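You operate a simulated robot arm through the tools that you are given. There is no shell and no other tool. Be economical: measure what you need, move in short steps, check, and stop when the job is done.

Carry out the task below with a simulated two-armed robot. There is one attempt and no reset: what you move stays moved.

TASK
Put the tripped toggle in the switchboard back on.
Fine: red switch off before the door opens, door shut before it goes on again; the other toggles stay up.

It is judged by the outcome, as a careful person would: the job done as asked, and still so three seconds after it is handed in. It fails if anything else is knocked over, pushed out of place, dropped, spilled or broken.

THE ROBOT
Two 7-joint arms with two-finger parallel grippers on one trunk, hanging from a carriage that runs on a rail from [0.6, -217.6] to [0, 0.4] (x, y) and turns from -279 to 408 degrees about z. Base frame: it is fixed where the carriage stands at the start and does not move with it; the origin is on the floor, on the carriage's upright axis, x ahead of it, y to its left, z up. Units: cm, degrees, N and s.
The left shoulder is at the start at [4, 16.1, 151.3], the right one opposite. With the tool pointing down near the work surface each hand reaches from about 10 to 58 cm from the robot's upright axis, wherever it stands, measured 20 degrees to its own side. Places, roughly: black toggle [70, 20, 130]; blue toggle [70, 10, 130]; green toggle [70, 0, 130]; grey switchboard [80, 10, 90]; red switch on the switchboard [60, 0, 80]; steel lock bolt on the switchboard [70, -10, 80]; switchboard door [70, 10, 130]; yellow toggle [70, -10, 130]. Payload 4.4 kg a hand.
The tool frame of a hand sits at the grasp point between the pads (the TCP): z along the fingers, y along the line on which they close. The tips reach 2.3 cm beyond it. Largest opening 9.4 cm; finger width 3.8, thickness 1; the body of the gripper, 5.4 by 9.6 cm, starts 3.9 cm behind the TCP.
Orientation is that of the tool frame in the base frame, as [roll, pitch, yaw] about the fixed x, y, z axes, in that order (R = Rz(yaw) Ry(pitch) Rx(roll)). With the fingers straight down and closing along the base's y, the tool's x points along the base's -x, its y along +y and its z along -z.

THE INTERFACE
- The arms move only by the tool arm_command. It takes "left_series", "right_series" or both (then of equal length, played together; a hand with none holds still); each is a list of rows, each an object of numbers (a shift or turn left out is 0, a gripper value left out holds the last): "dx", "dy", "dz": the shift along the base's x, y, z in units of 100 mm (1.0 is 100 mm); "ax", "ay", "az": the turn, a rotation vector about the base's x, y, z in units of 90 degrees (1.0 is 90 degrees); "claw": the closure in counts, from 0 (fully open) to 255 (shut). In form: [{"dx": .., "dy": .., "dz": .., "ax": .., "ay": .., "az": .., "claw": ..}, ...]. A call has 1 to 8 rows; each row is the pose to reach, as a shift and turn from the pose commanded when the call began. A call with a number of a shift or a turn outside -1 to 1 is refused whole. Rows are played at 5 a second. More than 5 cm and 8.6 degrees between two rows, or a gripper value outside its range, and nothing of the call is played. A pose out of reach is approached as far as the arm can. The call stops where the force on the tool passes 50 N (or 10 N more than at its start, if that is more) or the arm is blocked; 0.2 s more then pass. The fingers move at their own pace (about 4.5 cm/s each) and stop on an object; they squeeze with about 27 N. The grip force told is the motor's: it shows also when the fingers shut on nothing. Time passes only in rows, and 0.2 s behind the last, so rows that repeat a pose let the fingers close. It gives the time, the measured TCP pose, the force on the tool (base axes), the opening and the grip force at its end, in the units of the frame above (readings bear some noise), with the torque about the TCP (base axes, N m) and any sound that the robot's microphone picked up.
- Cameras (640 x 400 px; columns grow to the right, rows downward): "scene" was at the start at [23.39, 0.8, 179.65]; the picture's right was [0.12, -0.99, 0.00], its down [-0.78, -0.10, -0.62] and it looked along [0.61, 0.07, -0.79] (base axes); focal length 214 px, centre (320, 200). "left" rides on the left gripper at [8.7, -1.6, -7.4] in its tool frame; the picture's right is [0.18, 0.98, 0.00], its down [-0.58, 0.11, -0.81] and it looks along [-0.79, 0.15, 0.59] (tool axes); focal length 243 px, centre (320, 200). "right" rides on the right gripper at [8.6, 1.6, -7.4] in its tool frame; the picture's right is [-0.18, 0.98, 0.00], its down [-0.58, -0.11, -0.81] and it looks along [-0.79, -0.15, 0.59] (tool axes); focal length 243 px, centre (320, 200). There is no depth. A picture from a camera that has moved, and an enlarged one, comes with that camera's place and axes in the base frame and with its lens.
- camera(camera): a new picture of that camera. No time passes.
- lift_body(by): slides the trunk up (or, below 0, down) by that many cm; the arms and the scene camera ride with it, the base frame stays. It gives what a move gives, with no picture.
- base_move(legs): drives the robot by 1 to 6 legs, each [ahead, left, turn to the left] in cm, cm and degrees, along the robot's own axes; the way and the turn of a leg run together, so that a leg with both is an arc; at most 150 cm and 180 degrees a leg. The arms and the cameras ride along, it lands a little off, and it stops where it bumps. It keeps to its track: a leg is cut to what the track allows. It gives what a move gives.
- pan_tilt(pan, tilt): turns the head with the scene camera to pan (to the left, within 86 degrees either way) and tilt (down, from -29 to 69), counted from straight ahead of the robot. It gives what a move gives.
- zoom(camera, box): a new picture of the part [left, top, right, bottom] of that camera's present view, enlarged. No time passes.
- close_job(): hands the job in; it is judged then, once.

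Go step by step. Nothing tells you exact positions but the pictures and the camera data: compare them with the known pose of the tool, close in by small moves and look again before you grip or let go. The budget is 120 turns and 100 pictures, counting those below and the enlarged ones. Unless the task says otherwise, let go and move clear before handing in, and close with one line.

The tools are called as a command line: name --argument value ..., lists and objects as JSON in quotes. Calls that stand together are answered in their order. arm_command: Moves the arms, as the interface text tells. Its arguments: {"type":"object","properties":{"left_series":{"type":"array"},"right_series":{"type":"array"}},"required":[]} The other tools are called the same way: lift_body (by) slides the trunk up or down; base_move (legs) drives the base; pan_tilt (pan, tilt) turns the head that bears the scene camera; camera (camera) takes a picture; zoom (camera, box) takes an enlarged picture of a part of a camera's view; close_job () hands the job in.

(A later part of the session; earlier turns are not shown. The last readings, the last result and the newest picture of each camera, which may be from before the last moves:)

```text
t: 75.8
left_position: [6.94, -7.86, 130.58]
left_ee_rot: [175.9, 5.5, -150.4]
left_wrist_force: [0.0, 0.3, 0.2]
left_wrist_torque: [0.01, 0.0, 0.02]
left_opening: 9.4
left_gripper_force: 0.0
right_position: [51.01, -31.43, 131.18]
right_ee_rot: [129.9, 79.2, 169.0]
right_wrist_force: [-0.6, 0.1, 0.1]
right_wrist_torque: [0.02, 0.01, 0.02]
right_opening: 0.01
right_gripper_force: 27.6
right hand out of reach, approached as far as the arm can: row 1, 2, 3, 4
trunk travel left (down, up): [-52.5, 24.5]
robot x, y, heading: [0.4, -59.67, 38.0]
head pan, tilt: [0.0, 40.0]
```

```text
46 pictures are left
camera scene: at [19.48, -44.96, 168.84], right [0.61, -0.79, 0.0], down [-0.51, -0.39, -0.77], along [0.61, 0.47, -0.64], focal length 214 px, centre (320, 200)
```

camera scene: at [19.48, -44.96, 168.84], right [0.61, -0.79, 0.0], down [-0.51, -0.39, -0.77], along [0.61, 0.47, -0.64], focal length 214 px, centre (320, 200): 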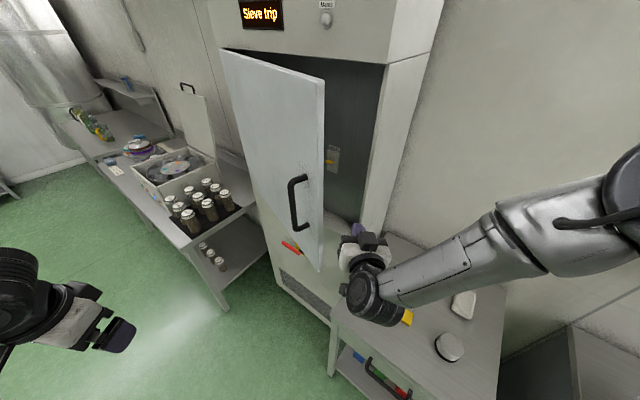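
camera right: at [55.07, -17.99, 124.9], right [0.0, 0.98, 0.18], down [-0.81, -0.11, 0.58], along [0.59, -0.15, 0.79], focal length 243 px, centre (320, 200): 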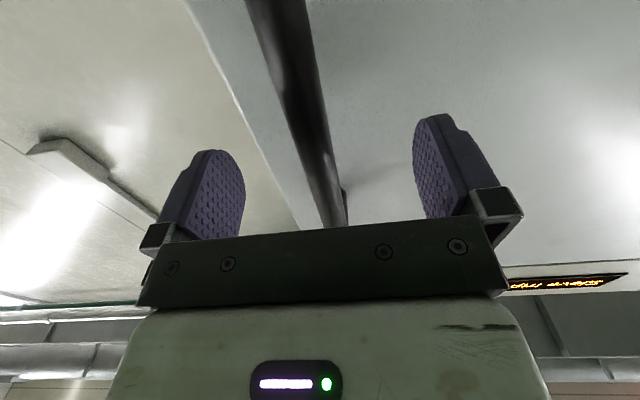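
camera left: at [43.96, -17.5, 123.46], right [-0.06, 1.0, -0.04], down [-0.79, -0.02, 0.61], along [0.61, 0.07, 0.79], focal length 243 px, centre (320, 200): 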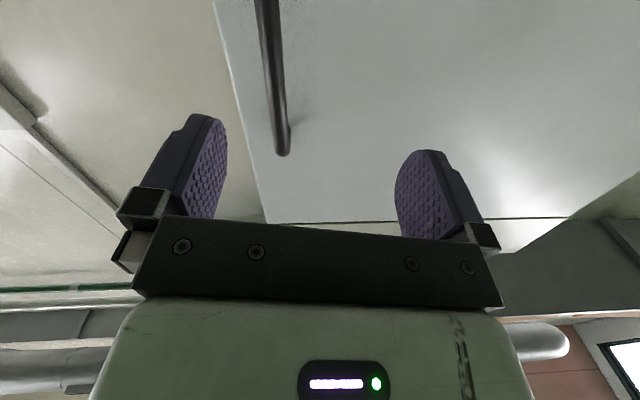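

The hand is at the mouth of the gap, right of the edge. Continuing in by about 10 cm.

arm_command --right_series '[{"dx": 0.25, "dy": 0.2}, {"dx": 0.5, "dy": 0.45}, {"dx": 0.75, "dy": 0.75}, {"dx": 0.8, "dy": 0.9}]'

camera --camera "scene"

camera --camera "right"

```text
t: 76.8
left_position: [7.03, -7.94, 130.64]
left_ee_rot: [175.9, 5.4, -150.3]
left_wrist_force: [0.1, 0.1, 0.3]
left_wrist_torque: [0.02, 0.02, -0.01]
left_opening: 9.42
left_gripper_force: 0.0
right_position: [59.02, -22.39, 131.17]
right_ee_rot: [128.4, 79.4, 167.9]
right_wrist_force: [-0.3, 0.2, -0.4]
right_wrist_torque: [-0.02, 0.02, 0.01]
right_opening: 0.0
right_gripper_force: 27.3
right hand out of reach, approached as far as the arm can: row 1, 2
trunk travel left (down, up): [-52.5, 24.5]
robot x, y, heading: [0.06, -59.82, 37.7]
head pan, tilt: [0.0, 40.0]
```

```text
45 pictures are left
camera scene: at [19.47, -44.96, 168.84], right [0.61, -0.79, 0.0], down [-0.51, -0.39, -0.77], along [0.61, 0.47, -0.64], focal length 214 px, centre (320, 200)
```

scene: 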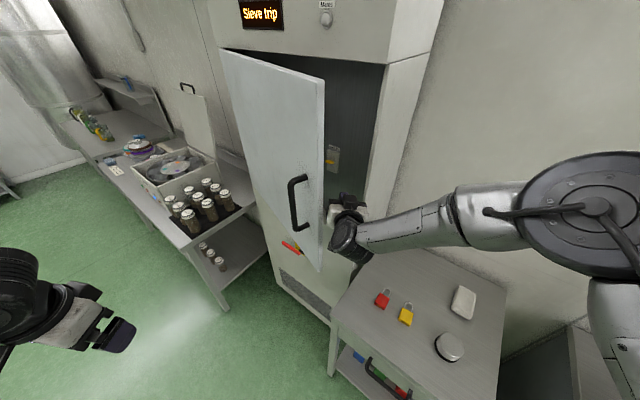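

```text
44 pictures are left
camera right: at [50.62, -25.69, 123.74], right [-0.58, 0.75, 0.32], down [-0.44, -0.62, 0.65], along [0.69, 0.23, 0.69], focal length 243 px, centre (320, 200)
```

right: 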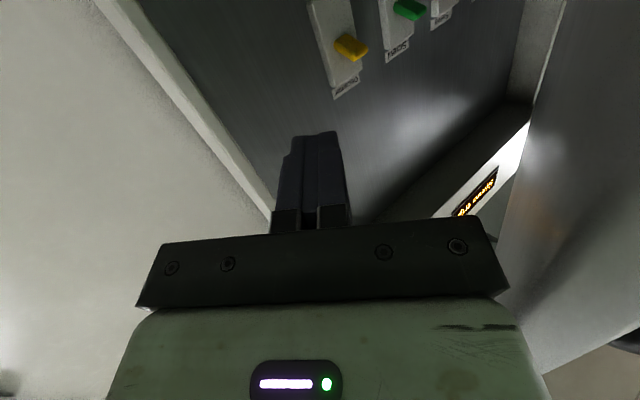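

The hand is well inside the gap and I can see toggles. Sweeping outward and left to push the door open with the hand's side.

arm_command --right_series '[{"dx": -0.2, "dy": 0.2}, {"dx": -0.4, "dy": 0.4}, {"dx": -0.6, "dy": 0.6}, {"dx": -0.8, "dy": 0.8}, {"dx": -0.95, "dy": 1.0}]'

camera --camera "scene"

```text
t: 78.0
left_position: [6.92, -7.86, 130.66]
left_ee_rot: [175.9, 5.4, -150.4]
left_wrist_force: [-0.5, -0.1, -0.2]
left_wrist_torque: [0.0, -0.02, -0.01]
left_opening: 9.36
left_gripper_force: 0.0
right_position: [49.62, -12.43, 130.99]
right_ee_rot: [128.9, 79.4, 168.2]
right_wrist_force: [-0.4, -0.5, -0.3]
right_wrist_torque: [-0.02, -0.01, 0.02]
right_opening: 0.0
right_gripper_force: 26.9
trunk travel left (down, up): [-52.5, 24.5]
robot x, y, heading: [0.53, -60.32, 38.0]
head pan, tilt: [0.0, 40.0]
```

```text
43 pictures are left
camera scene: at [19.46, -44.95, 168.84], right [0.61, -0.79, 0.0], down [-0.51, -0.39, -0.77], along [0.61, 0.47, -0.64], focal length 214 px, centre (320, 200)
```

scene: 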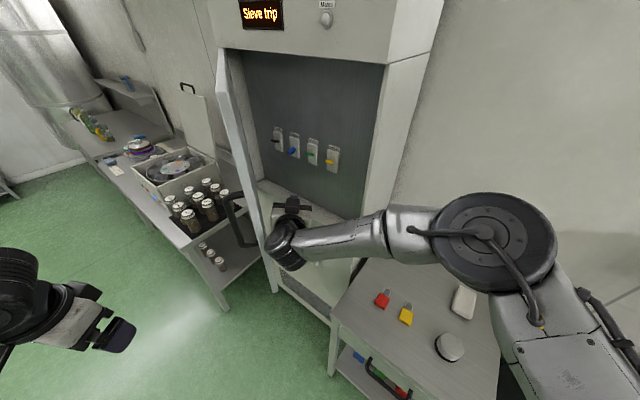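

Door is open about 45° and all four toggles are visible. Let me zoom to see which one is tripped.

zoom --camera "scene" --box '[258, 115, 354, 175]'

```text
6.67 times, centred on (306, 145) of scene
camera zoom: at [19.46, -44.95, 168.84], right [0.61, -0.79, 0.0], down [-0.51, -0.39, -0.77], along [0.61, 0.47, -0.64], focal length 1430 px, centre (413, 567)
```

zoom: 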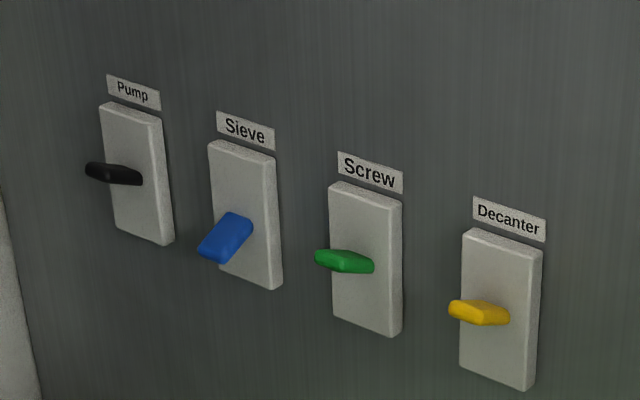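

The blue "Sieve" toggle is the one that is down; the others are up. It's at about [72.5, 10, 128.5] with neighbours 9 cm each side. First I'll tuck the left hand closer and push the door further open.

arm_command --left_series '[{"dx": -0.08, "dy": -0.25}, {"dx": -0.15, "dy": -0.5}, {"dx": -0.23, "dy": -0.75}, {"dx": -0.3, "dy": -1.0}]' --right_series '[{"dx": -0.12, "dy": 0.2}, {"dx": -0.25, "dy": 0.4}, {"dx": -0.37, "dy": 0.6}, {"dx": -0.5, "dy": 0.8}]'

arm_command --left_series '[{"dx": -0.08, "dy": -0.25}, {"dx": -0.15, "dy": -0.5}, {"dx": -0.23, "dy": -0.75}, {"dx": -0.3, "dy": -0.9}]'

camera --camera "scene"

```text
t: 79.0
left_position: [5.31, -15.49, 131.31]
left_ee_rot: [175.9, 5.4, -150.3]
left_wrist_force: [-0.7, -1.2, -0.6]
left_wrist_torque: [-0.01, -0.01, -0.01]
left_opening: 9.41
left_gripper_force: 0.1
left hand out of reach, approached as far as the arm can: row 3, 4
right_position: [44.34, -4.4, 131.23]
right_ee_rot: [128.5, 79.3, 168.0]
right_wrist_force: [-1.0, -0.8, 0.2]
right_wrist_torque: [-0.02, 0.0, 0.0]
right_opening: 0.0
right_gripper_force: 26.8
trunk travel left (down, up): [-52.5, 24.5]
robot x, y, heading: [-0.1, -60.14, 38.1]
head pan, tilt: [0.0, 40.0]
```

```text
t: 80.0
left_position: [8.1, -19.31, 134.52]
left_ee_rot: [175.9, 5.5, -150.3]
left_wrist_force: [-0.1, 0.0, 0.3]
left_wrist_torque: [-0.04, -0.01, -0.02]
left_opening: 9.42
left_gripper_force: 0.1
left hand out of reach, approached as far as the arm can: row 1, 2, 3, 4
right_position: [44.64, -4.56, 131.18]
right_ee_rot: [128.5, 79.4, 168.0]
right_wrist_force: [0.9, 0.2, -0.8]
right_wrist_torque: [-0.02, 0.0, 0.01]
right_opening: 0.01
right_gripper_force: 26.9
trunk travel left (down, up): [-52.5, 24.5]
robot x, y, heading: [-0.07, -59.86, 37.8]
head pan, tilt: [0.0, 40.0]
```

```text
41 pictures are left
camera scene: at [19.5, -44.96, 168.85], right [0.61, -0.79, 0.0], down [-0.51, -0.39, -0.77], along [0.61, 0.47, -0.64], focal length 214 px, centre (320, 200)
```

scene: 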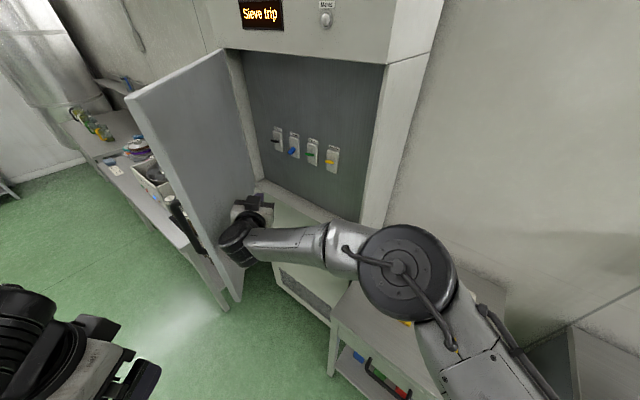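

The door is about 65° open. I'll drive the base 20 cm to the left with the right hand still behind the door to open it further.

base_move --legs '[[12.3, 15.8, 0]]'

camera --camera "scene"

```text
t: 81.5
left_position: [7.88, 0.69, 134.36]
left_ee_rot: [175.9, 5.4, -150.3]
left_wrist_force: [0.8, 0.5, 0.9]
left_wrist_torque: [0.0, -0.03, 0.0]
left_opening: 9.42
left_gripper_force: 0.0
right_position: [44.58, 15.51, 131.29]
right_ee_rot: [128.5, 79.3, 167.8]
right_wrist_force: [0.0, 0.5, 0.3]
right_wrist_torque: [-0.01, 0.03, -0.01]
right_opening: 0.02
right_gripper_force: 26.9
trunk travel left (down, up): [-52.5, 24.5]
robot x, y, heading: [-0.08, -39.98, 37.4]
head pan, tilt: [0.0, 40.0]
```

```text
40 pictures are left
camera scene: at [19.43, -24.94, 168.85], right [0.61, -0.79, 0.0], down [-0.51, -0.39, -0.77], along [0.61, 0.47, -0.64], focal length 214 px, centre (320, 200)
```

scene: 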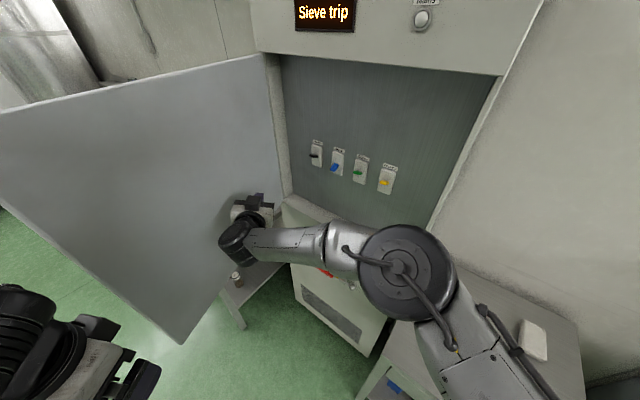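

The door is about 70° open. Pushing it further with the right arm.

arm_command --right_series '[{"dy": 0.2, "dx": -0.05}, {"dy": 0.4, "dx": -0.1}, {"dy": 0.6, "dx": -0.2}, {"dy": 0.8, "dx": -0.3}, {"dy": 1.0, "dx": -0.4}]'

camera --camera "scene"

```text
t: 82.8
left_position: [7.96, 0.74, 134.46]
left_ee_rot: [175.9, 5.4, -150.4]
left_wrist_force: [0.8, -0.6, 0.4]
left_wrist_torque: [0.02, -0.02, -0.01]
left_opening: 9.39
left_gripper_force: 0.0
right_position: [41.76, 20.59, 131.16]
right_ee_rot: [128.6, 79.4, 168.0]
right_wrist_force: [0.0, 0.4, 0.3]
right_wrist_torque: [0.02, 0.03, 0.02]
right_opening: 0.01
right_gripper_force: 26.6
right hand out of reach, approached as far as the arm can: row 3, 4, 5
trunk travel left (down, up): [-52.5, 24.5]
robot x, y, heading: [0.15, -40.05, 37.7]
head pan, tilt: [0.0, 40.0]
```

```text
39 pictures are left
camera scene: at [19.43, -24.96, 168.84], right [0.61, -0.79, 0.0], down [-0.51, -0.39, -0.77], along [0.61, 0.47, -0.64], focal length 214 px, centre (320, 200)
```

scene: 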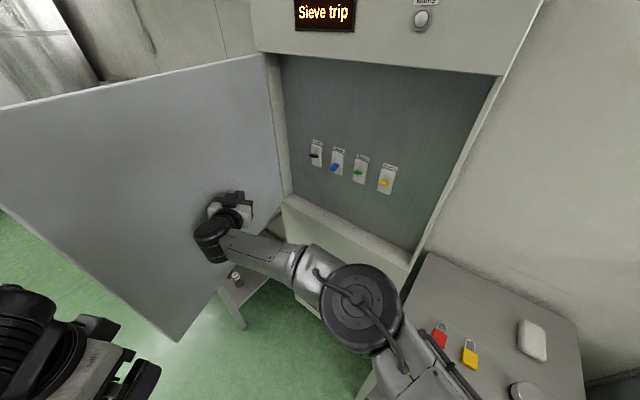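

The hand isn't quite touching the door. Turning the base left 12° sweeps the right hand against it while moving the left hand away.

base_move --legs '[[0, 0, 14]]'

camera --camera "scene"

```text
t: 84.0
left_position: [-2.23, 1.38, 134.36]
left_ee_rot: [175.9, 5.4, -136.3]
left_wrist_force: [0.1, -1.1, 0.7]
left_wrist_torque: [0.01, 0.0, -0.02]
left_opening: 9.38
left_gripper_force: 0.0
right_position: [25.96, 28.94, 131.11]
right_ee_rot: [128.6, 79.3, -178.0]
right_wrist_force: [-0.5, 0.3, 0.5]
right_wrist_torque: [0.0, 0.0, 0.02]
right_opening: 0.0
right_gripper_force: 27.0
trunk travel left (down, up): [-52.5, 24.5]
robot x, y, heading: [0.12, -39.74, 51.6]
head pan, tilt: [0.0, 40.0]
```

```text
38 pictures are left
camera scene: at [15.19, -20.7, 168.84], right [0.79, -0.62, 0.0], down [-0.4, -0.5, -0.77], along [0.47, 0.6, -0.64], focal length 214 px, centre (320, 200)
```

scene: 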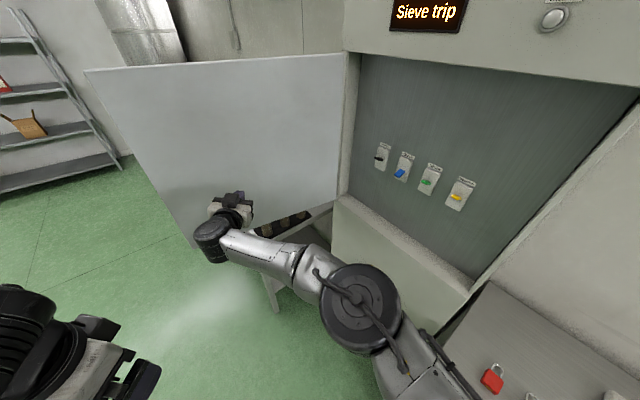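

The door stands at about 94°. Next I'll bring the right hand in front of the cabinet opening, turning it to about 30° left and lowering it.

arm_command --right_series '[{"dy": -0.4, "az": -0.04}, {"dx": 0.1, "dy": -0.7, "az": -0.08}, {"dx": 0.3, "dy": -1.0, "az": -0.12}]'

arm_command --right_series '[{"dx": 0.2, "dy": -0.35, "az": -0.05}, {"dx": 0.45, "dy": -0.7, "az": -0.1}, {"dx": 0.7, "dy": -1.0, "az": -0.14}]'

arm_command --right_series '[{"dx": 0.2, "dy": -0.35, "dz": -0.1}, {"dx": 0.45, "dy": -0.7, "dz": -0.2}, {"dx": 0.7, "dy": -1.0, "dz": -0.3}]'

camera --camera "scene"

```text
t: 84.8
left_position: [-2.25, 1.4, 134.41]
left_ee_rot: [175.8, 5.4, -136.3]
left_wrist_force: [-0.7, 0.4, -0.5]
left_wrist_torque: [-0.02, 0.01, 0.01]
left_opening: 9.39
left_gripper_force: 0.2
right_position: [29.11, 18.85, 131.13]
right_ee_rot: [128.6, 79.3, 171.3]
right_wrist_force: [-0.3, 0.6, 0.3]
right_wrist_torque: [0.01, 0.01, 0.02]
right_opening: 0.0
right_gripper_force: 27.2
trunk travel left (down, up): [-52.5, 24.5]
robot x, y, heading: [0.4, -39.73, 52.0]
head pan, tilt: [0.0, 40.0]
```

```text
t: 85.6
left_position: [-2.23, 1.35, 134.37]
left_ee_rot: [175.9, 5.5, -136.4]
left_wrist_force: [1.0, 0.3, -0.7]
left_wrist_torque: [-0.02, 0.02, 0.0]
left_opening: 9.41
left_gripper_force: 0.1
right_position: [35.84, 8.98, 131.05]
right_ee_rot: [128.6, 79.4, 158.7]
right_wrist_force: [0.5, 0.5, -0.7]
right_wrist_torque: [-0.01, 0.0, 0.0]
right_opening: 0.02
right_gripper_force: 27.1
trunk travel left (down, up): [-52.5, 24.5]
robot x, y, heading: [0.1, -39.82, 51.8]
head pan, tilt: [0.0, 40.0]
```

```text
t: 86.4
left_position: [-2.09, 1.32, 134.5]
left_ee_rot: [175.9, 5.4, -136.3]
left_wrist_force: [-0.2, 0.0, -0.5]
left_wrist_torque: [0.01, 0.0, 0.02]
left_opening: 9.43
left_gripper_force: 0.0
right_position: [42.93, -1.09, 128.22]
right_ee_rot: [128.5, 79.3, 158.7]
right_wrist_force: [0.1, -0.5, 0.3]
right_wrist_torque: [0.0, -0.01, -0.01]
right_opening: 0.0
right_gripper_force: 27.0
trunk travel left (down, up): [-52.5, 24.5]
robot x, y, heading: [-0.05, -40.15, 51.7]
head pan, tilt: [0.0, 40.0]
```

```text
37 pictures are left
camera scene: at [15.21, -20.72, 168.83], right [0.79, -0.62, 0.0], down [-0.4, -0.51, -0.77], along [0.47, 0.6, -0.64], focal length 214 px, centre (320, 200)
```

scene: 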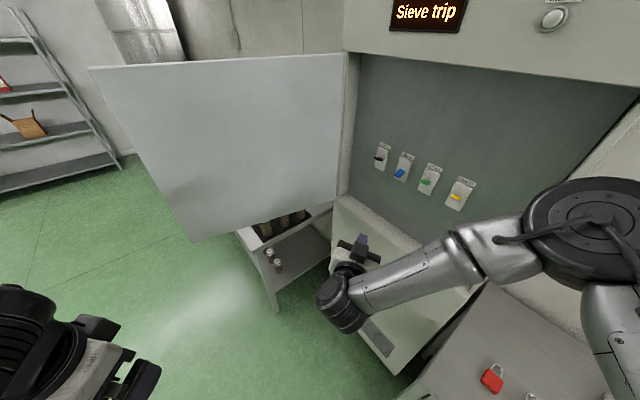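

Moving well. I'll zoom on the toggles from here to triangulate the blue one.

zoom --camera "scene" --box '[364, 130, 484, 205]'

arm_command --right_series '[{"dx": 0.3, "dy": -0.3, "dz": -0.1}, {"dx": 0.6, "dy": -0.6, "dz": -0.2}, {"dx": 0.7, "dy": -0.9, "dz": -0.3}]'

```text
5.33 times, centred on (424, 168) of scene
camera zoom: at [15.21, -20.72, 168.83], right [0.79, -0.62, 0.0], down [-0.4, -0.51, -0.77], along [0.47, 0.6, -0.64], focal length 1144 px, centre (-235, 373)
```

zoom: 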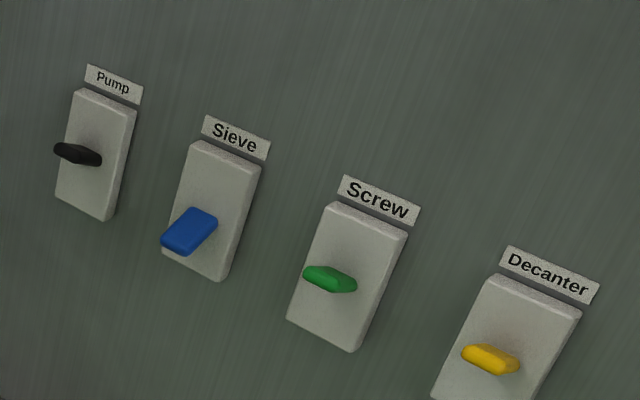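

```text
t: 87.2
left_position: [-2.11, 1.46, 134.37]
left_ee_rot: [175.9, 5.4, -136.3]
left_wrist_force: [0.5, -0.4, 0.0]
left_wrist_torque: [0.0, 0.01, -0.01]
left_opening: 9.41
left_gripper_force: 0.1
right_position: [49.8, -9.99, 124.96]
right_ee_rot: [128.5, 79.3, 158.7]
right_wrist_force: [0.3, -0.3, 0.3]
right_wrist_torque: [0.0, -0.01, 0.01]
right_opening: 0.0
right_gripper_force: 27.3
trunk travel left (down, up): [-52.5, 24.5]
robot x, y, heading: [0.32, -39.91, 51.9]
head pan, tilt: [0.0, 40.0]
```

Blue tip is at about [72, 10.3, 129.8]; the neighbours' tips are at z 132.3. I'll drive the base 25 cm left and line up the closed right fingers below and in front of the blue toggle.

base_move --legs '[[19.6, 15.5, 0]]'

arm_command --right_series '[{"dx": 0.2, "dy": -0.3}, {"dx": 0.45, "dy": -0.6, "dz": -0.05}, {"dx": 0.7, "dy": -0.9, "dz": -0.1}, {"dx": 0.95, "dy": -1.0, "dz": -0.18}]'

camera --camera "scene"

```text
t: 89.0
left_position: [-2.28, 26.42, 134.37]
left_ee_rot: [175.9, 5.5, -136.3]
left_wrist_force: [0.1, 0.2, -0.1]
left_wrist_torque: [0.01, 0.0, 0.01]
left_opening: 9.42
left_gripper_force: 0.0
right_position: [49.7, 15.02, 125.08]
right_ee_rot: [128.5, 79.3, 158.6]
right_wrist_force: [-0.6, 0.4, 0.8]
right_wrist_torque: [0.01, -0.01, 0.01]
right_opening: 0.0
right_gripper_force: 27.0
trunk travel left (down, up): [-52.5, 24.5]
robot x, y, heading: [0.2, -15.2, 51.9]
head pan, tilt: [0.0, 40.0]
```

```text
t: 90.0
left_position: [-2.16, 26.41, 134.4]
left_ee_rot: [175.9, 5.4, -136.3]
left_wrist_force: [0.3, 0.6, -0.4]
left_wrist_torque: [0.0, 0.0, 0.01]
left_opening: 9.42
left_gripper_force: 0.1
right_position: [51.44, 11.55, 127.45]
right_ee_rot: [129.7, 79.4, 159.5]
right_wrist_force: [-0.1, -1.0, -0.8]
right_wrist_torque: [0.0, 0.07, 0.01]
right_opening: 0.02
right_gripper_force: 27.4
right hand out of reach, approached as far as the arm can: row 1, 2, 3, 4
trunk travel left (down, up): [-52.5, 24.5]
robot x, y, heading: [0.01, -15.0, 51.8]
head pan, tilt: [0.0, 40.0]
```

```text
35 pictures are left
camera scene: at [15.13, 4.28, 168.84], right [0.79, -0.62, 0.0], down [-0.4, -0.51, -0.77], along [0.47, 0.6, -0.64], focal length 214 px, centre (320, 200)
```

scene: 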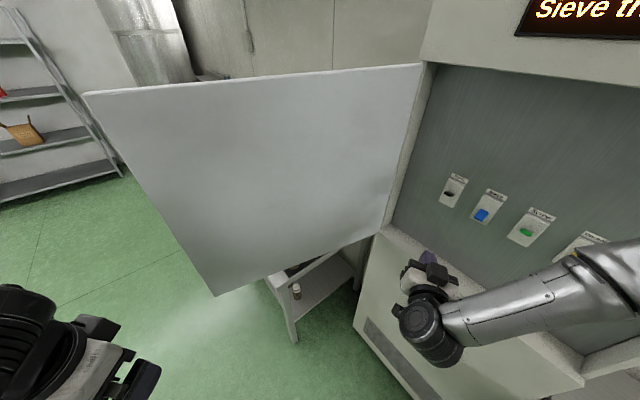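

That posture hits a joint limit. I'll turn the base 19° right, shift it 9 cm left, and lower the trunk 8 cm for a more natural reach.

base_move --legs '[[0, 0, -19], [4.9, 7.5, 0]]'

lift_body --by -8

camera --camera "scene"

```text
t: 92.2
left_position: [11.53, 33.85, 134.42]
left_ee_rot: [175.9, 5.4, -155.5]
left_wrist_force: [1.2, 0.1, 0.1]
left_wrist_torque: [-0.02, 0.01, 0.0]
left_opening: 9.4
left_gripper_force: 0.0
right_position: [57.33, 2.11, 127.47]
right_ee_rot: [129.3, 79.3, 139.9]
right_wrist_force: [-0.4, 0.6, 0.4]
right_wrist_torque: [0.0, -0.02, -0.02]
right_opening: 0.01
right_gripper_force: 27.0
trunk travel left (down, up): [-52.5, 24.5]
robot x, y, heading: [0.01, -5.91, 32.5]
head pan, tilt: [0.0, 40.0]
```

```text
t: 93.3
left_position: [11.37, 33.85, 126.41]
left_ee_rot: [175.9, 5.4, -155.6]
left_wrist_force: [-0.8, 0.5, -0.6]
left_wrist_torque: [0.02, -0.06, 0.01]
left_opening: 9.4
left_gripper_force: 0.0
right_position: [57.38, 2.17, 119.4]
right_ee_rot: [129.4, 79.2, 140.0]
right_wrist_force: [-0.1, 0.9, 0.5]
right_wrist_torque: [-0.01, -0.02, 0.01]
right_opening: 0.0
right_gripper_force: 27.3
trunk travel left (down, up): [-44.5, 32.5]
robot x, y, heading: [-0.12, -6.78, 32.2]
head pan, tilt: [0.0, 40.0]
```

```text
34 pictures are left
camera scene: at [20.63, 7.14, 160.85], right [0.54, -0.84, 0.0], down [-0.54, -0.35, -0.77], along [0.65, 0.41, -0.64], focal length 214 px, centre (320, 200)
```

scene: 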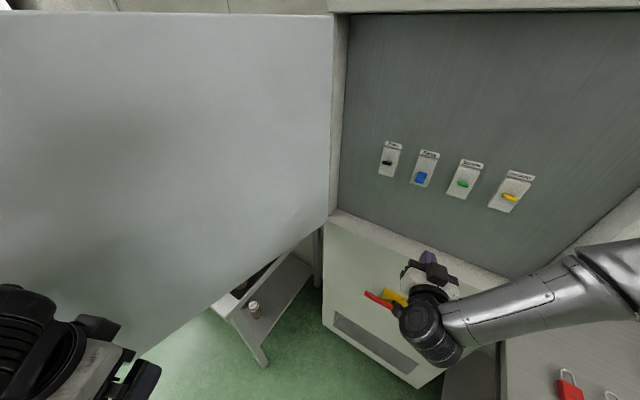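

Clear so far. Now moving the fingers to a point in front of the cabinet, in line with and below the blue toggle.

arm_command --right_series '[{"dy": 0.25, "dz": 0.1}, {"dy": 0.5, "dz": 0.25, "dx": 0.1}, {"dy": 0.76, "dz": 0.4, "dx": 0.3}, {"dy": 0.76, "dz": 0.4, "dx": 0.6}]'

camera --camera "scene"

camera --camera "right"

```text
t: 94.3
left_position: [11.5, 33.76, 126.31]
left_ee_rot: [175.9, 5.3, -155.6]
left_wrist_force: [-0.8, -0.9, -0.2]
left_wrist_torque: [-0.02, -0.01, -0.01]
left_opening: 9.4
left_gripper_force: 0.0
right_position: [63.3, 9.75, 123.45]
right_ee_rot: [129.6, 79.4, 140.1]
right_wrist_force: [-0.2, 0.8, 0.9]
right_wrist_torque: [0.01, -0.01, 0.0]
right_opening: 0.0
right_gripper_force: 27.4
trunk travel left (down, up): [-44.5, 32.5]
robot x, y, heading: [0.36, -5.48, 32.6]
head pan, tilt: [0.0, 40.0]
```

```text
33 pictures are left
camera scene: at [20.63, 7.11, 160.84], right [0.54, -0.84, 0.0], down [-0.54, -0.35, -0.77], along [0.65, 0.41, -0.64], focal length 214 px, centre (320, 200)
```

scene: 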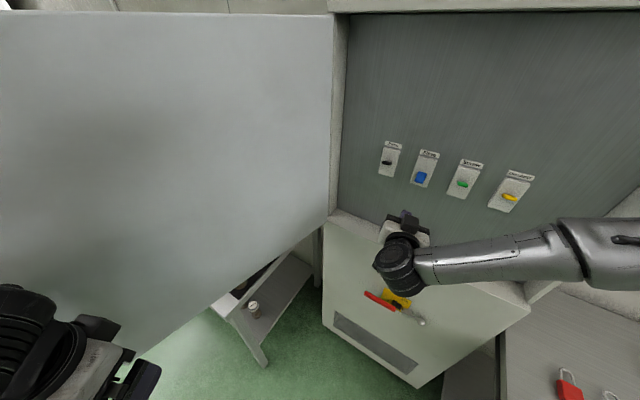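

```text
32 pictures are left
camera right: at [54.38, 10.84, 116.01], right [-0.14, 0.94, 0.32], down [-0.68, -0.33, 0.65], along [0.72, -0.13, 0.69], focal length 243 px, centre (320, 200)
```

right: 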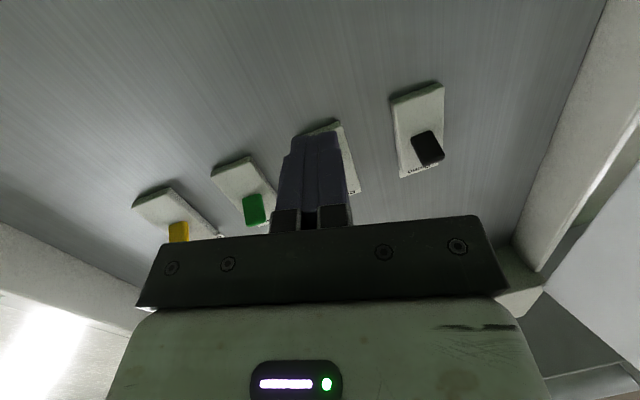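

The fingers line up exactly with the blue toggle. Advancing under it, then I'll check before raising.

arm_command --right_series '[{"dx": 0.25}, {"dx": 0.5, "dy": 0.02}, {"dx": 0.74, "dy": 0.03}, {"dx": 0.74, "dy": 0.03}]'

zoom --camera "scene" --box '[356, 130, 484, 210]'

```text
t: 95.3
left_position: [11.45, 33.65, 126.28]
left_ee_rot: [176.0, 5.4, -155.6]
left_wrist_force: [-0.3, 0.2, 0.5]
left_wrist_torque: [-0.02, -0.01, 0.0]
left_opening: 9.41
left_gripper_force: 0.1
right_position: [70.59, 9.97, 123.36]
right_ee_rot: [129.5, 79.3, 140.1]
right_wrist_force: [-0.1, 0.0, 1.0]
right_wrist_torque: [0.01, 0.01, 0.01]
right_opening: 0.0
right_gripper_force: 27.1
trunk travel left (down, up): [-44.5, 32.5]
robot x, y, heading: [-0.25, -5.59, 32.5]
head pan, tilt: [0.0, 40.0]
```

```text
5.00 times, centred on (420, 170) of scene
camera zoom: at [20.62, 7.14, 160.84], right [0.54, -0.84, 0.0], down [-0.54, -0.35, -0.77], along [0.65, 0.41, -0.64], focal length 1072 px, centre (-180, 350)
```

zoom: 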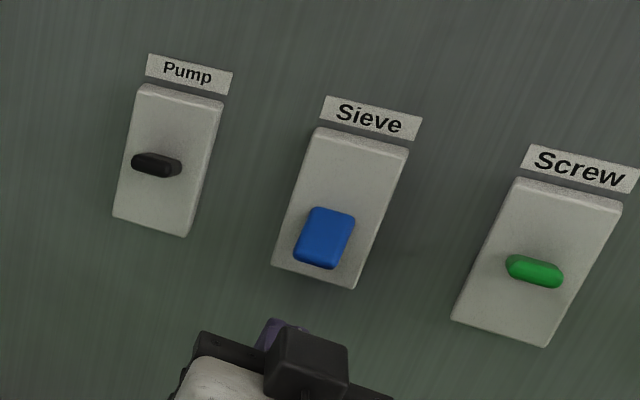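

Fingers are under the toggle. Raising slowly to flip it up.

arm_command --right_series '[{"dz": 0.15}, {"dz": 0.3}, {"dz": 0.4}, {"dz": 0.5}, {"dz": 0.6}, {"dz": 0.7}]'

zoom --camera "scene" --box '[356, 130, 484, 210]'

```text
t: 96.7
left_position: [11.15, 33.81, 126.29]
left_ee_rot: [175.7, 5.1, -155.7]
left_wrist_force: [-0.4, 1.3, 0.0]
left_wrist_torque: [-0.01, -0.01, 0.02]
left_opening: 9.39
left_gripper_force: 0.0
right_position: [70.34, 9.95, 129.57]
right_ee_rot: [133.9, 78.8, 144.4]
right_wrist_force: [-4.1, 2.6, -34.0]
right_wrist_torque: [-0.24, 0.78, 0.07]
right_opening: 0.0
right_gripper_force: 26.9
trunk travel left (down, up): [-44.5, 32.5]
robot x, y, heading: [0.2, -5.79, 32.4]
head pan, tilt: [0.0, 40.0]
```

```text
5.00 times, centred on (420, 170) of scene
camera zoom: at [20.42, 7.13, 160.7], right [0.54, -0.84, 0.0], down [-0.54, -0.35, -0.76], along [0.64, 0.41, -0.65], focal length 1072 px, centre (-180, 350)
```

zoom: 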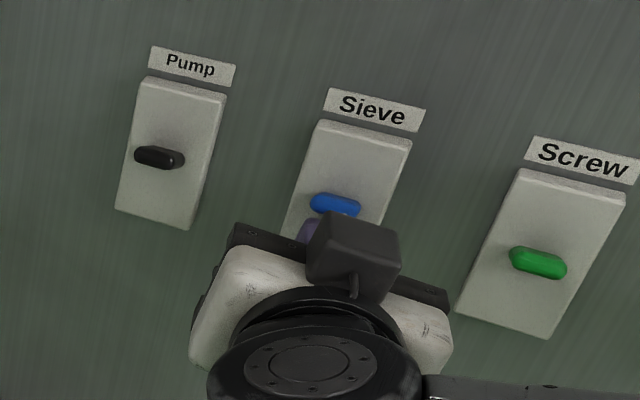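

The toggle has flipped up against its stop. Lowering the fingers and backing out to confirm.

arm_command --right_series '[{"dz": -0.3}, {"dz": -0.6}, {"dz": -0.6, "dx": -0.4}, {"dz": -0.6, "dx": -0.8}, {"dz": -0.6, "dx": -1.0}]'

zoom --camera "scene" --box '[372, 130, 548, 240]'

```text
t: 97.9
left_position: [11.49, 33.8, 126.34]
left_ee_rot: [175.8, 5.5, -155.6]
left_wrist_force: [0.4, -0.1, -0.2]
left_wrist_torque: [0.03, 0.03, 0.0]
left_opening: 9.42
left_gripper_force: 0.1
right_position: [60.51, 9.89, 124.33]
right_ee_rot: [129.2, 79.3, 139.8]
right_wrist_force: [0.1, 0.0, -0.4]
right_wrist_torque: [0.0, 0.0, 0.02]
right_opening: 0.0
right_gripper_force: 26.5
trunk travel left (down, up): [-44.5, 32.5]
robot x, y, heading: [-0.11, -5.58, 32.3]
head pan, tilt: [0.0, 40.0]
```

```text
3.64 times, centred on (460, 185) of scene
camera zoom: at [20.62, 7.13, 160.84], right [0.54, -0.84, 0.0], down [-0.54, -0.35, -0.77], along [0.65, 0.41, -0.64], focal length 780 px, centre (-189, 254)
```

zoom: 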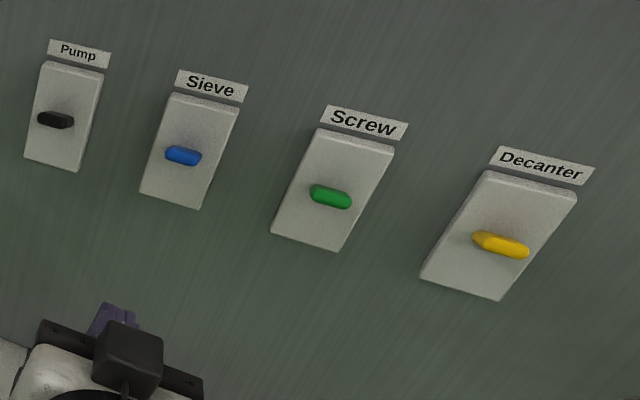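

All four toggles are up. To close the door I'll raise the trunk, straddle the door's top edge (z ≈ 162) with the left hand's open fingers, and drag it shut. First the right hand withdraws and the trunk rises.

arm_command --right_series '[{"dx": -0.4, "dy": -0.2}, {"dx": -0.8, "dy": -0.4}, {"dx": -1.0, "dy": -0.7}, {"dx": -1.0, "dy": -1.0}]'

lift_body --by 32

arm_command --left_series '[{"dz": 0.3}, {"dz": 0.6}, {"dz": 0.9}, {"dz": 1.0}]'

pan_tilt --pan 40 --tilt 50

camera --camera "scene"

```text
t: 98.9
left_position: [11.47, 33.79, 126.46]
left_ee_rot: [175.9, 5.5, -155.6]
left_wrist_force: [-0.1, 0.7, -0.3]
left_wrist_torque: [-0.01, 0.03, -0.02]
left_opening: 9.42
left_gripper_force: 0.0
right_position: [50.62, -0.1, 124.31]
right_ee_rot: [129.7, 79.4, 140.2]
right_wrist_force: [-0.3, -0.5, 0.6]
right_wrist_torque: [-0.01, -0.01, 0.01]
right_opening: 0.0
right_gripper_force: 26.7
trunk travel left (down, up): [-44.5, 32.5]
robot x, y, heading: [-0.09, -6.05, 32.6]
head pan, tilt: [0.0, 40.0]
```

```text
t: 102.1
left_position: [11.33, 33.74, 158.39]
left_ee_rot: [175.9, 5.4, -155.7]
left_wrist_force: [-0.2, 0.1, -0.4]
left_wrist_torque: [-0.02, 0.0, 0.04]
left_opening: 9.39
left_gripper_force: 0.1
right_position: [50.88, -0.15, 156.33]
right_ee_rot: [129.5, 79.4, 139.9]
right_wrist_force: [-0.6, 0.8, 0.6]
right_wrist_torque: [0.01, -0.01, 0.01]
right_opening: 0.01
right_gripper_force: 26.9
trunk travel left (down, up): [-76.5, 0.5]
robot x, y, heading: [-0.05, -6.11, 32.5]
head pan, tilt: [0.0, 40.0]
```

```text
t: 103.1
left_position: [11.47, 33.84, 168.33]
left_ee_rot: [175.8, 5.5, -155.6]
left_wrist_force: [-1.1, -1.2, -0.3]
left_wrist_torque: [-0.01, 0.01, -0.01]
left_opening: 9.39
left_gripper_force: 0.1
right_position: [50.76, 0.04, 156.17]
right_ee_rot: [129.5, 79.2, 140.1]
right_wrist_force: [0.9, 0.4, -0.2]
right_wrist_torque: [-0.03, -0.03, 0.0]
right_opening: 0.0
right_gripper_force: 27.1
trunk travel left (down, up): [-76.5, 0.5]
robot x, y, heading: [0.38, -6.08, 32.5]
head pan, tilt: [0.0, 40.0]
```

```text
t: 104.2
left_position: [11.5, 33.87, 168.28]
left_ee_rot: [175.9, 5.4, -155.5]
left_wrist_force: [0.0, 1.0, -0.1]
left_wrist_torque: [-0.01, -0.04, 0.0]
left_opening: 9.38
left_gripper_force: 0.0
right_position: [50.78, -0.05, 156.43]
right_ee_rot: [129.5, 79.2, 140.0]
right_wrist_force: [-1.1, -0.2, -0.5]
right_wrist_torque: [0.02, 0.01, -0.03]
right_opening: 0.0
right_gripper_force: 26.5
trunk travel left (down, up): [-76.5, 0.5]
robot x, y, heading: [-0.11, -6.14, 32.4]
head pan, tilt: [40.0, 50.0]
```

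```text
28 pictures are left
camera scene: at [15.77, 9.91, 191.42], right [0.95, -0.3, 0.0], down [-0.23, -0.73, -0.64], along [0.19, 0.61, -0.77], focal length 214 px, centre (320, 200)
```

scene: 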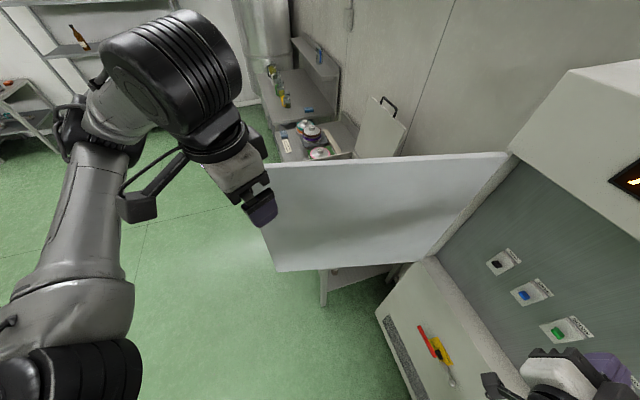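

The door's top edge runs from about [66, 34] to [11, 46] at z 162. I'll move the left hand above it, fingers one on each side, before lowering.

base_move --legs '[[3.2, 5.0, 0]]'

arm_command --left_series '[{"dx": 0.3, "dy": 0.1}, {"dx": 0.6, "dy": 0.2}, {"dx": 0.9, "dy": 0.35}, {"dx": 1.0, "dy": 0.43}]'

camera --camera "scene"

camera --camera "left"

```text
t: 105.2
left_position: [11.65, 39.66, 168.34]
left_ee_rot: [175.9, 5.4, -155.6]
left_wrist_force: [-0.6, 0.8, 0.8]
left_wrist_torque: [-0.02, 0.0, 0.04]
left_opening: 9.41
left_gripper_force: 0.0
right_position: [50.71, 5.82, 156.38]
right_ee_rot: [129.5, 79.3, 140.0]
right_wrist_force: [0.4, -0.6, -0.5]
right_wrist_torque: [0.01, 0.0, -0.04]
right_opening: 0.0
right_gripper_force: 26.9
trunk travel left (down, up): [-76.5, 0.5]
robot x, y, heading: [0.07, 0.02, 32.3]
head pan, tilt: [40.0, 50.0]
```

```text
t: 106.2
left_position: [21.6, 43.92, 168.36]
left_ee_rot: [176.0, 5.4, -155.6]
left_wrist_force: [0.0, -0.1, -0.8]
left_wrist_torque: [-0.03, 0.01, 0.02]
left_opening: 9.38
left_gripper_force: 0.0
right_position: [50.7, 5.84, 156.3]
right_ee_rot: [129.5, 79.2, 140.1]
right_wrist_force: [0.0, 0.1, 0.0]
right_wrist_torque: [-0.01, 0.0, -0.02]
right_opening: 0.02
right_gripper_force: 27.1
trunk travel left (down, up): [-76.5, 0.5]
robot x, y, heading: [-0.25, 0.28, 32.5]
head pan, tilt: [40.0, 50.0]
```

```text
27 pictures are left
camera scene: at [15.77, 15.79, 191.42], right [0.95, -0.3, 0.0], down [-0.23, -0.73, -0.64], along [0.19, 0.61, -0.77], focal length 214 px, centre (320, 200)
```

scene: 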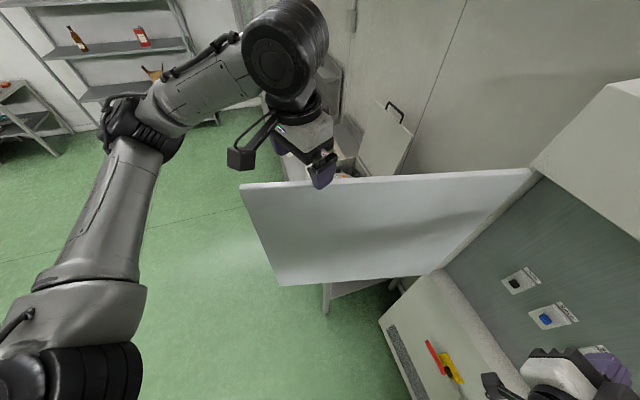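

```text
26 pictures are left
camera left: at [14.0, 38.06, 174.8], right [-0.58, 0.81, 0.05], down [0.44, 0.25, 0.86], along [0.69, 0.52, -0.5], focal length 243 px, centre (320, 200)
```

left: 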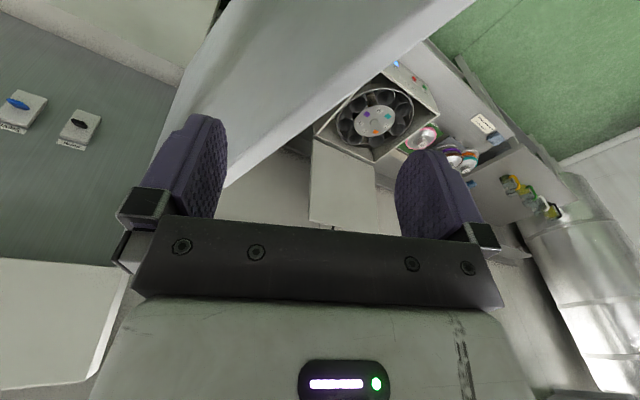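

The door's top edge runs right under the middle of the open fingers. Lowering the hand to straddle it.

arm_command --left_series '[{"dz": -0.2}, {"dz": -0.4}, {"dz": -0.6}, {"dz": -0.75}]'

zoom --camera "scene" --box '[220, 90, 412, 210]'

```text
t: 107.2
left_position: [21.55, 43.89, 160.89]
left_ee_rot: [175.9, 5.4, -155.6]
left_wrist_force: [0.0, 0.8, -0.1]
left_wrist_torque: [-0.01, 0.01, 0.0]
left_opening: 9.41
left_gripper_force: 0.1
right_position: [50.72, 5.87, 156.22]
right_ee_rot: [129.5, 79.3, 140.0]
right_wrist_force: [0.6, 0.1, 0.1]
right_wrist_torque: [0.01, -0.05, -0.02]
right_opening: 0.0
right_gripper_force: 27.0
trunk travel left (down, up): [-76.5, 0.5]
robot x, y, heading: [-0.16, 0.03, 32.5]
head pan, tilt: [40.0, 50.0]
```

```text
3.33 times, centred on (316, 150) of scene
camera zoom: at [15.77, 15.79, 191.42], right [0.95, -0.3, 0.0], down [-0.23, -0.73, -0.64], along [0.19, 0.61, -0.77], focal length 715 px, centre (333, 367)
```

zoom: 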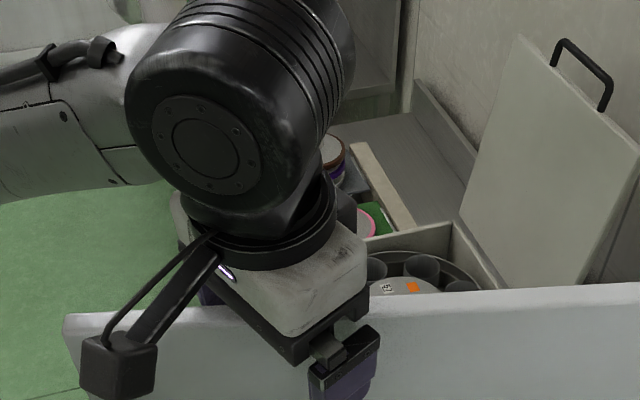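

The hand straddles the door's top. Driving the base right 25 cm drags the door along.

base_move --legs '[[-13.4, -21.1, 0]]'

camera --camera "scene"

```text
t: 109.0
left_position: [21.54, 19.34, 160.74]
left_ee_rot: [175.9, 5.5, -155.7]
left_wrist_force: [0.0, 0.4, 0.0]
left_wrist_torque: [-0.01, -0.01, 0.0]
left_opening: 9.4
left_gripper_force: 0.1
right_position: [50.81, -18.88, 156.38]
right_ee_rot: [129.4, 79.3, 140.1]
right_wrist_force: [1.0, -0.2, -0.2]
right_wrist_torque: [-0.01, 0.01, 0.0]
right_opening: 0.02
right_gripper_force: 26.8
trunk travel left (down, up): [-76.5, 0.5]
robot x, y, heading: [0.03, -25.13, 32.5]
head pan, tilt: [40.0, 50.0]
```

```text
24 pictures are left
camera scene: at [15.84, -8.95, 191.42], right [0.95, -0.3, 0.0], down [-0.23, -0.73, -0.64], along [0.19, 0.61, -0.77], focal length 214 px, centre (320, 200)
```

scene: 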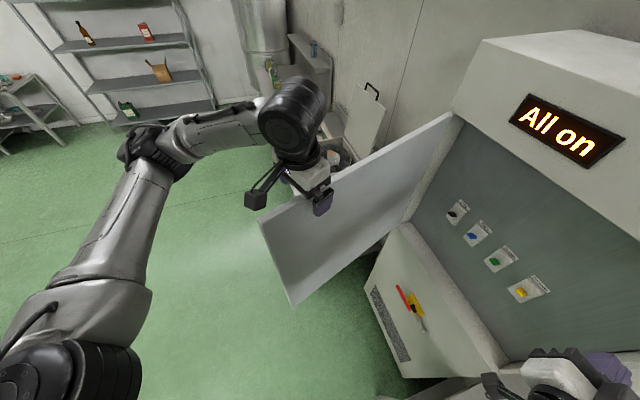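

The display now reads "All on" and the door follows. Turning the base right sweeps the hand forward and right along the door's arc.

base_move --legs '[[0, 0, -30]]'

camera --camera "scene"

```text
t: 110.8
left_position: [40.04, 3.55, 160.9]
left_ee_rot: [176.0, 5.5, 175.4]
left_wrist_force: [-0.6, -1.2, 0.4]
left_wrist_torque: [0.0, 0.0, 0.01]
left_opening: 9.39
left_gripper_force: 0.1
right_position: [47.31, -43.92, 156.34]
right_ee_rot: [129.6, 79.3, 111.2]
right_wrist_force: [0.4, 0.1, -1.0]
right_wrist_torque: [0.04, 0.03, -0.02]
right_opening: 0.0
right_gripper_force: 26.8
trunk travel left (down, up): [-76.5, 0.5]
robot x, y, heading: [0.24, -24.5, 3.6]
head pan, tilt: [40.0, 50.0]
```

```text
23 pictures are left
camera scene: at [21.55, -18.54, 191.42], right [0.69, -0.72, 0.0], down [-0.55, -0.53, -0.64], along [0.47, 0.44, -0.77], focal length 214 px, centre (320, 200)
```

scene: 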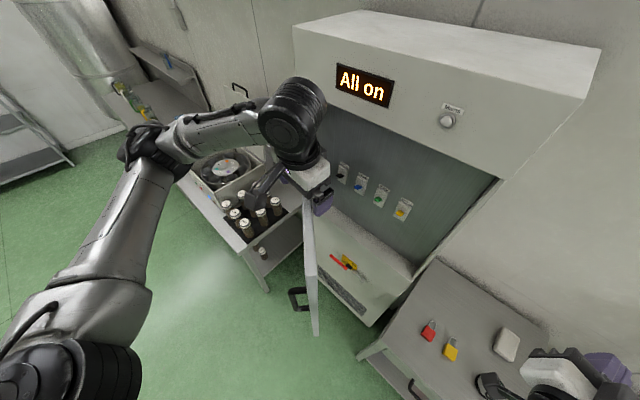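

Door about 40°. Continuing with the arm: forward and slightly right.

arm_command --left_series '[{"dx": 0.2, "dy": -0.1}, {"dx": 0.4, "dy": -0.2}, {"dx": 0.6, "dy": -0.3}, {"dx": 0.8, "dy": -0.4}, {"dx": 1.0, "dy": -0.5}]'

camera --camera "scene"

```text
t: 111.5
left_position: [44.27, 1.08, 160.89]
left_ee_rot: [175.9, 5.2, 177.0]
left_wrist_force: [-15.8, -10.1, 1.0]
left_wrist_torque: [0.35, 0.62, 2.84]
left_opening: 9.4
left_gripper_force: 0.9
right_position: [47.2, -44.06, 156.37]
right_ee_rot: [130.0, 79.4, 111.8]
right_wrist_force: [-0.8, 0.1, -0.6]
right_wrist_torque: [-0.04, 0.0, 0.02]
right_opening: 0.01
right_gripper_force: 27.2
trunk travel left (down, up): [-76.5, 0.5]
robot x, y, heading: [-0.14, -25.34, 3.6]
head pan, tilt: [40.0, 50.0]
stopped in row 3 (left hand): the force on the tool passed its limit at 68 N (the readings are from after the stop); the commanded pose is now the measured one
```

```text
22 pictures are left
camera scene: at [21.49, -18.59, 191.38], right [0.69, -0.72, 0.0], down [-0.55, -0.53, -0.64], along [0.46, 0.44, -0.77], focal length 214 px, centre (320, 200)
```

scene: 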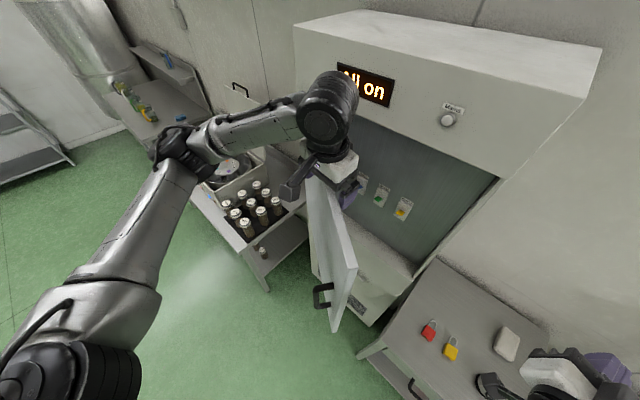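

The fingers wedged against the door, which is now about 37° open. I'll lift the hand clear and push from the outer face instead.

arm_command --left_series '[{"dx": -0.08, "dy": 0.04}, {"dx": -0.1, "dy": 0.05, "dz": 0.2}, {"dx": -0.1, "dy": 0.05, "dz": 0.5}, {"dx": -0.1, "dy": 0.05, "dz": 0.85}, {"dx": -0.4, "dy": 0.05, "dz": 0.85}, {"dx": -0.8, "dy": 0.05, "dz": 0.85}, {"dx": -1.0, "dy": 0.05, "dz": 0.85}]'

camera --camera "scene"

```text
t: 113.1
left_position: [34.36, 1.7, 169.5]
left_ee_rot: [175.8, 5.4, 176.8]
left_wrist_force: [0.0, -0.3, 0.7]
left_wrist_torque: [0.02, 0.01, 0.0]
left_opening: 9.42
left_gripper_force: 0.1
right_position: [47.28, -43.94, 156.26]
right_ee_rot: [129.6, 79.3, 111.3]
right_wrist_force: [0.0, 0.1, -0.1]
right_wrist_torque: [0.03, 0.0, -0.02]
right_opening: 0.0
right_gripper_force: 27.2
trunk travel left (down, up): [-76.5, 0.5]
robot x, y, heading: [0.02, -24.73, 3.8]
head pan, tilt: [40.0, 50.0]
```

```text
21 pictures are left
camera scene: at [21.54, -18.55, 191.42], right [0.69, -0.72, 0.0], down [-0.55, -0.53, -0.64], along [0.46, 0.44, -0.77], focal length 214 px, centre (320, 200)
```

scene: 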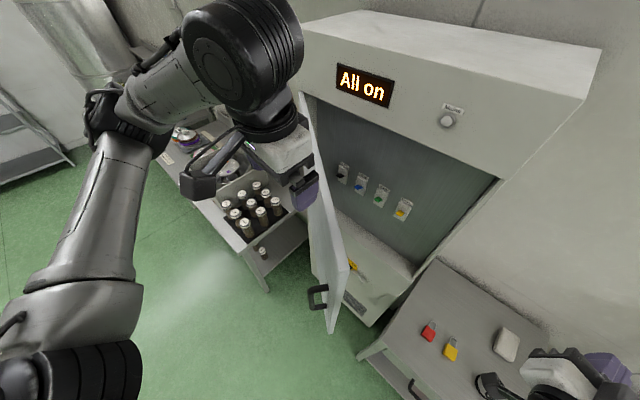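

The left hand is clear on the outer side. Lowering it there with fingers closed, then pushing the door forward.

arm_command --left_series '[{"dx": -0.3, "claw": 255}, {"dx": -0.5, "dz": -0.3, "claw": 255}, {"dx": -0.5, "dz": -0.7, "claw": 255}, {"dx": -0.5, "dz": -1.0, "claw": 255}]'

arm_command --left_series '[{"dz": -0.3}, {"dz": -0.6}, {"dx": 0.3, "dz": -0.6}, {"dx": 0.6, "dz": -0.6}, {"dx": 0.8, "dz": -0.6}, {"dx": 1.0, "dz": -0.6, "dy": -0.1}]'

camera --camera "scene"

```text
t: 114.1
left_position: [29.43, 1.76, 159.44]
left_ee_rot: [175.9, 5.4, 176.8]
left_wrist_force: [0.6, 0.0, -0.4]
left_wrist_torque: [-0.01, 0.0, 0.04]
left_opening: 0.52
left_gripper_force: 0.0
right_position: [47.45, -44.01, 156.28]
right_ee_rot: [129.5, 79.3, 111.3]
right_wrist_force: [-0.4, -0.3, 0.0]
right_wrist_torque: [-0.02, 0.03, -0.01]
right_opening: 0.01
right_gripper_force: 26.3
trunk travel left (down, up): [-76.5, 0.5]
robot x, y, heading: [0.07, -25.27, 3.5]
head pan, tilt: [40.0, 50.0]
```

```text
t: 115.5
left_position: [39.4, 0.66, 153.61]
left_ee_rot: [175.9, 5.4, 176.8]
left_wrist_force: [0.4, -0.1, -0.4]
left_wrist_torque: [0.0, -0.03, -0.02]
left_opening: 0.0
left_gripper_force: 26.7
left hand out of reach, approached as far as the arm can: row 1, 2
right_position: [47.34, -43.96, 156.32]
right_ee_rot: [129.7, 79.3, 111.3]
right_wrist_force: [-0.2, -0.3, 0.2]
right_wrist_torque: [0.04, -0.01, 0.02]
right_opening: 0.0
right_gripper_force: 26.7
trunk travel left (down, up): [-76.5, 0.5]
robot x, y, heading: [0.25, -24.95, 3.6]
head pan, tilt: [40.0, 50.0]
```

```text
20 pictures are left
camera scene: at [21.53, -18.55, 191.42], right [0.69, -0.72, 0.0], down [-0.55, -0.53, -0.64], along [0.46, 0.44, -0.77], focal length 214 px, centre (320, 200)
```

scene: 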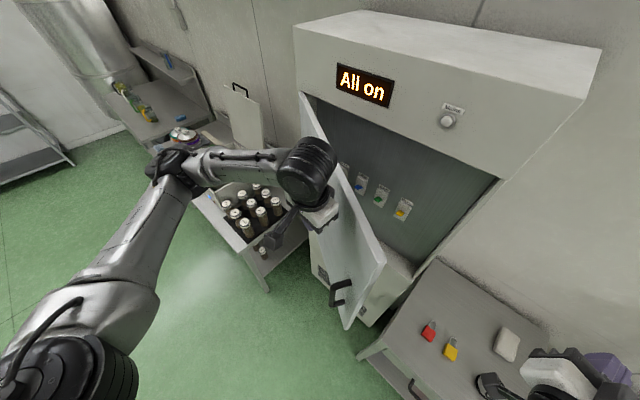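

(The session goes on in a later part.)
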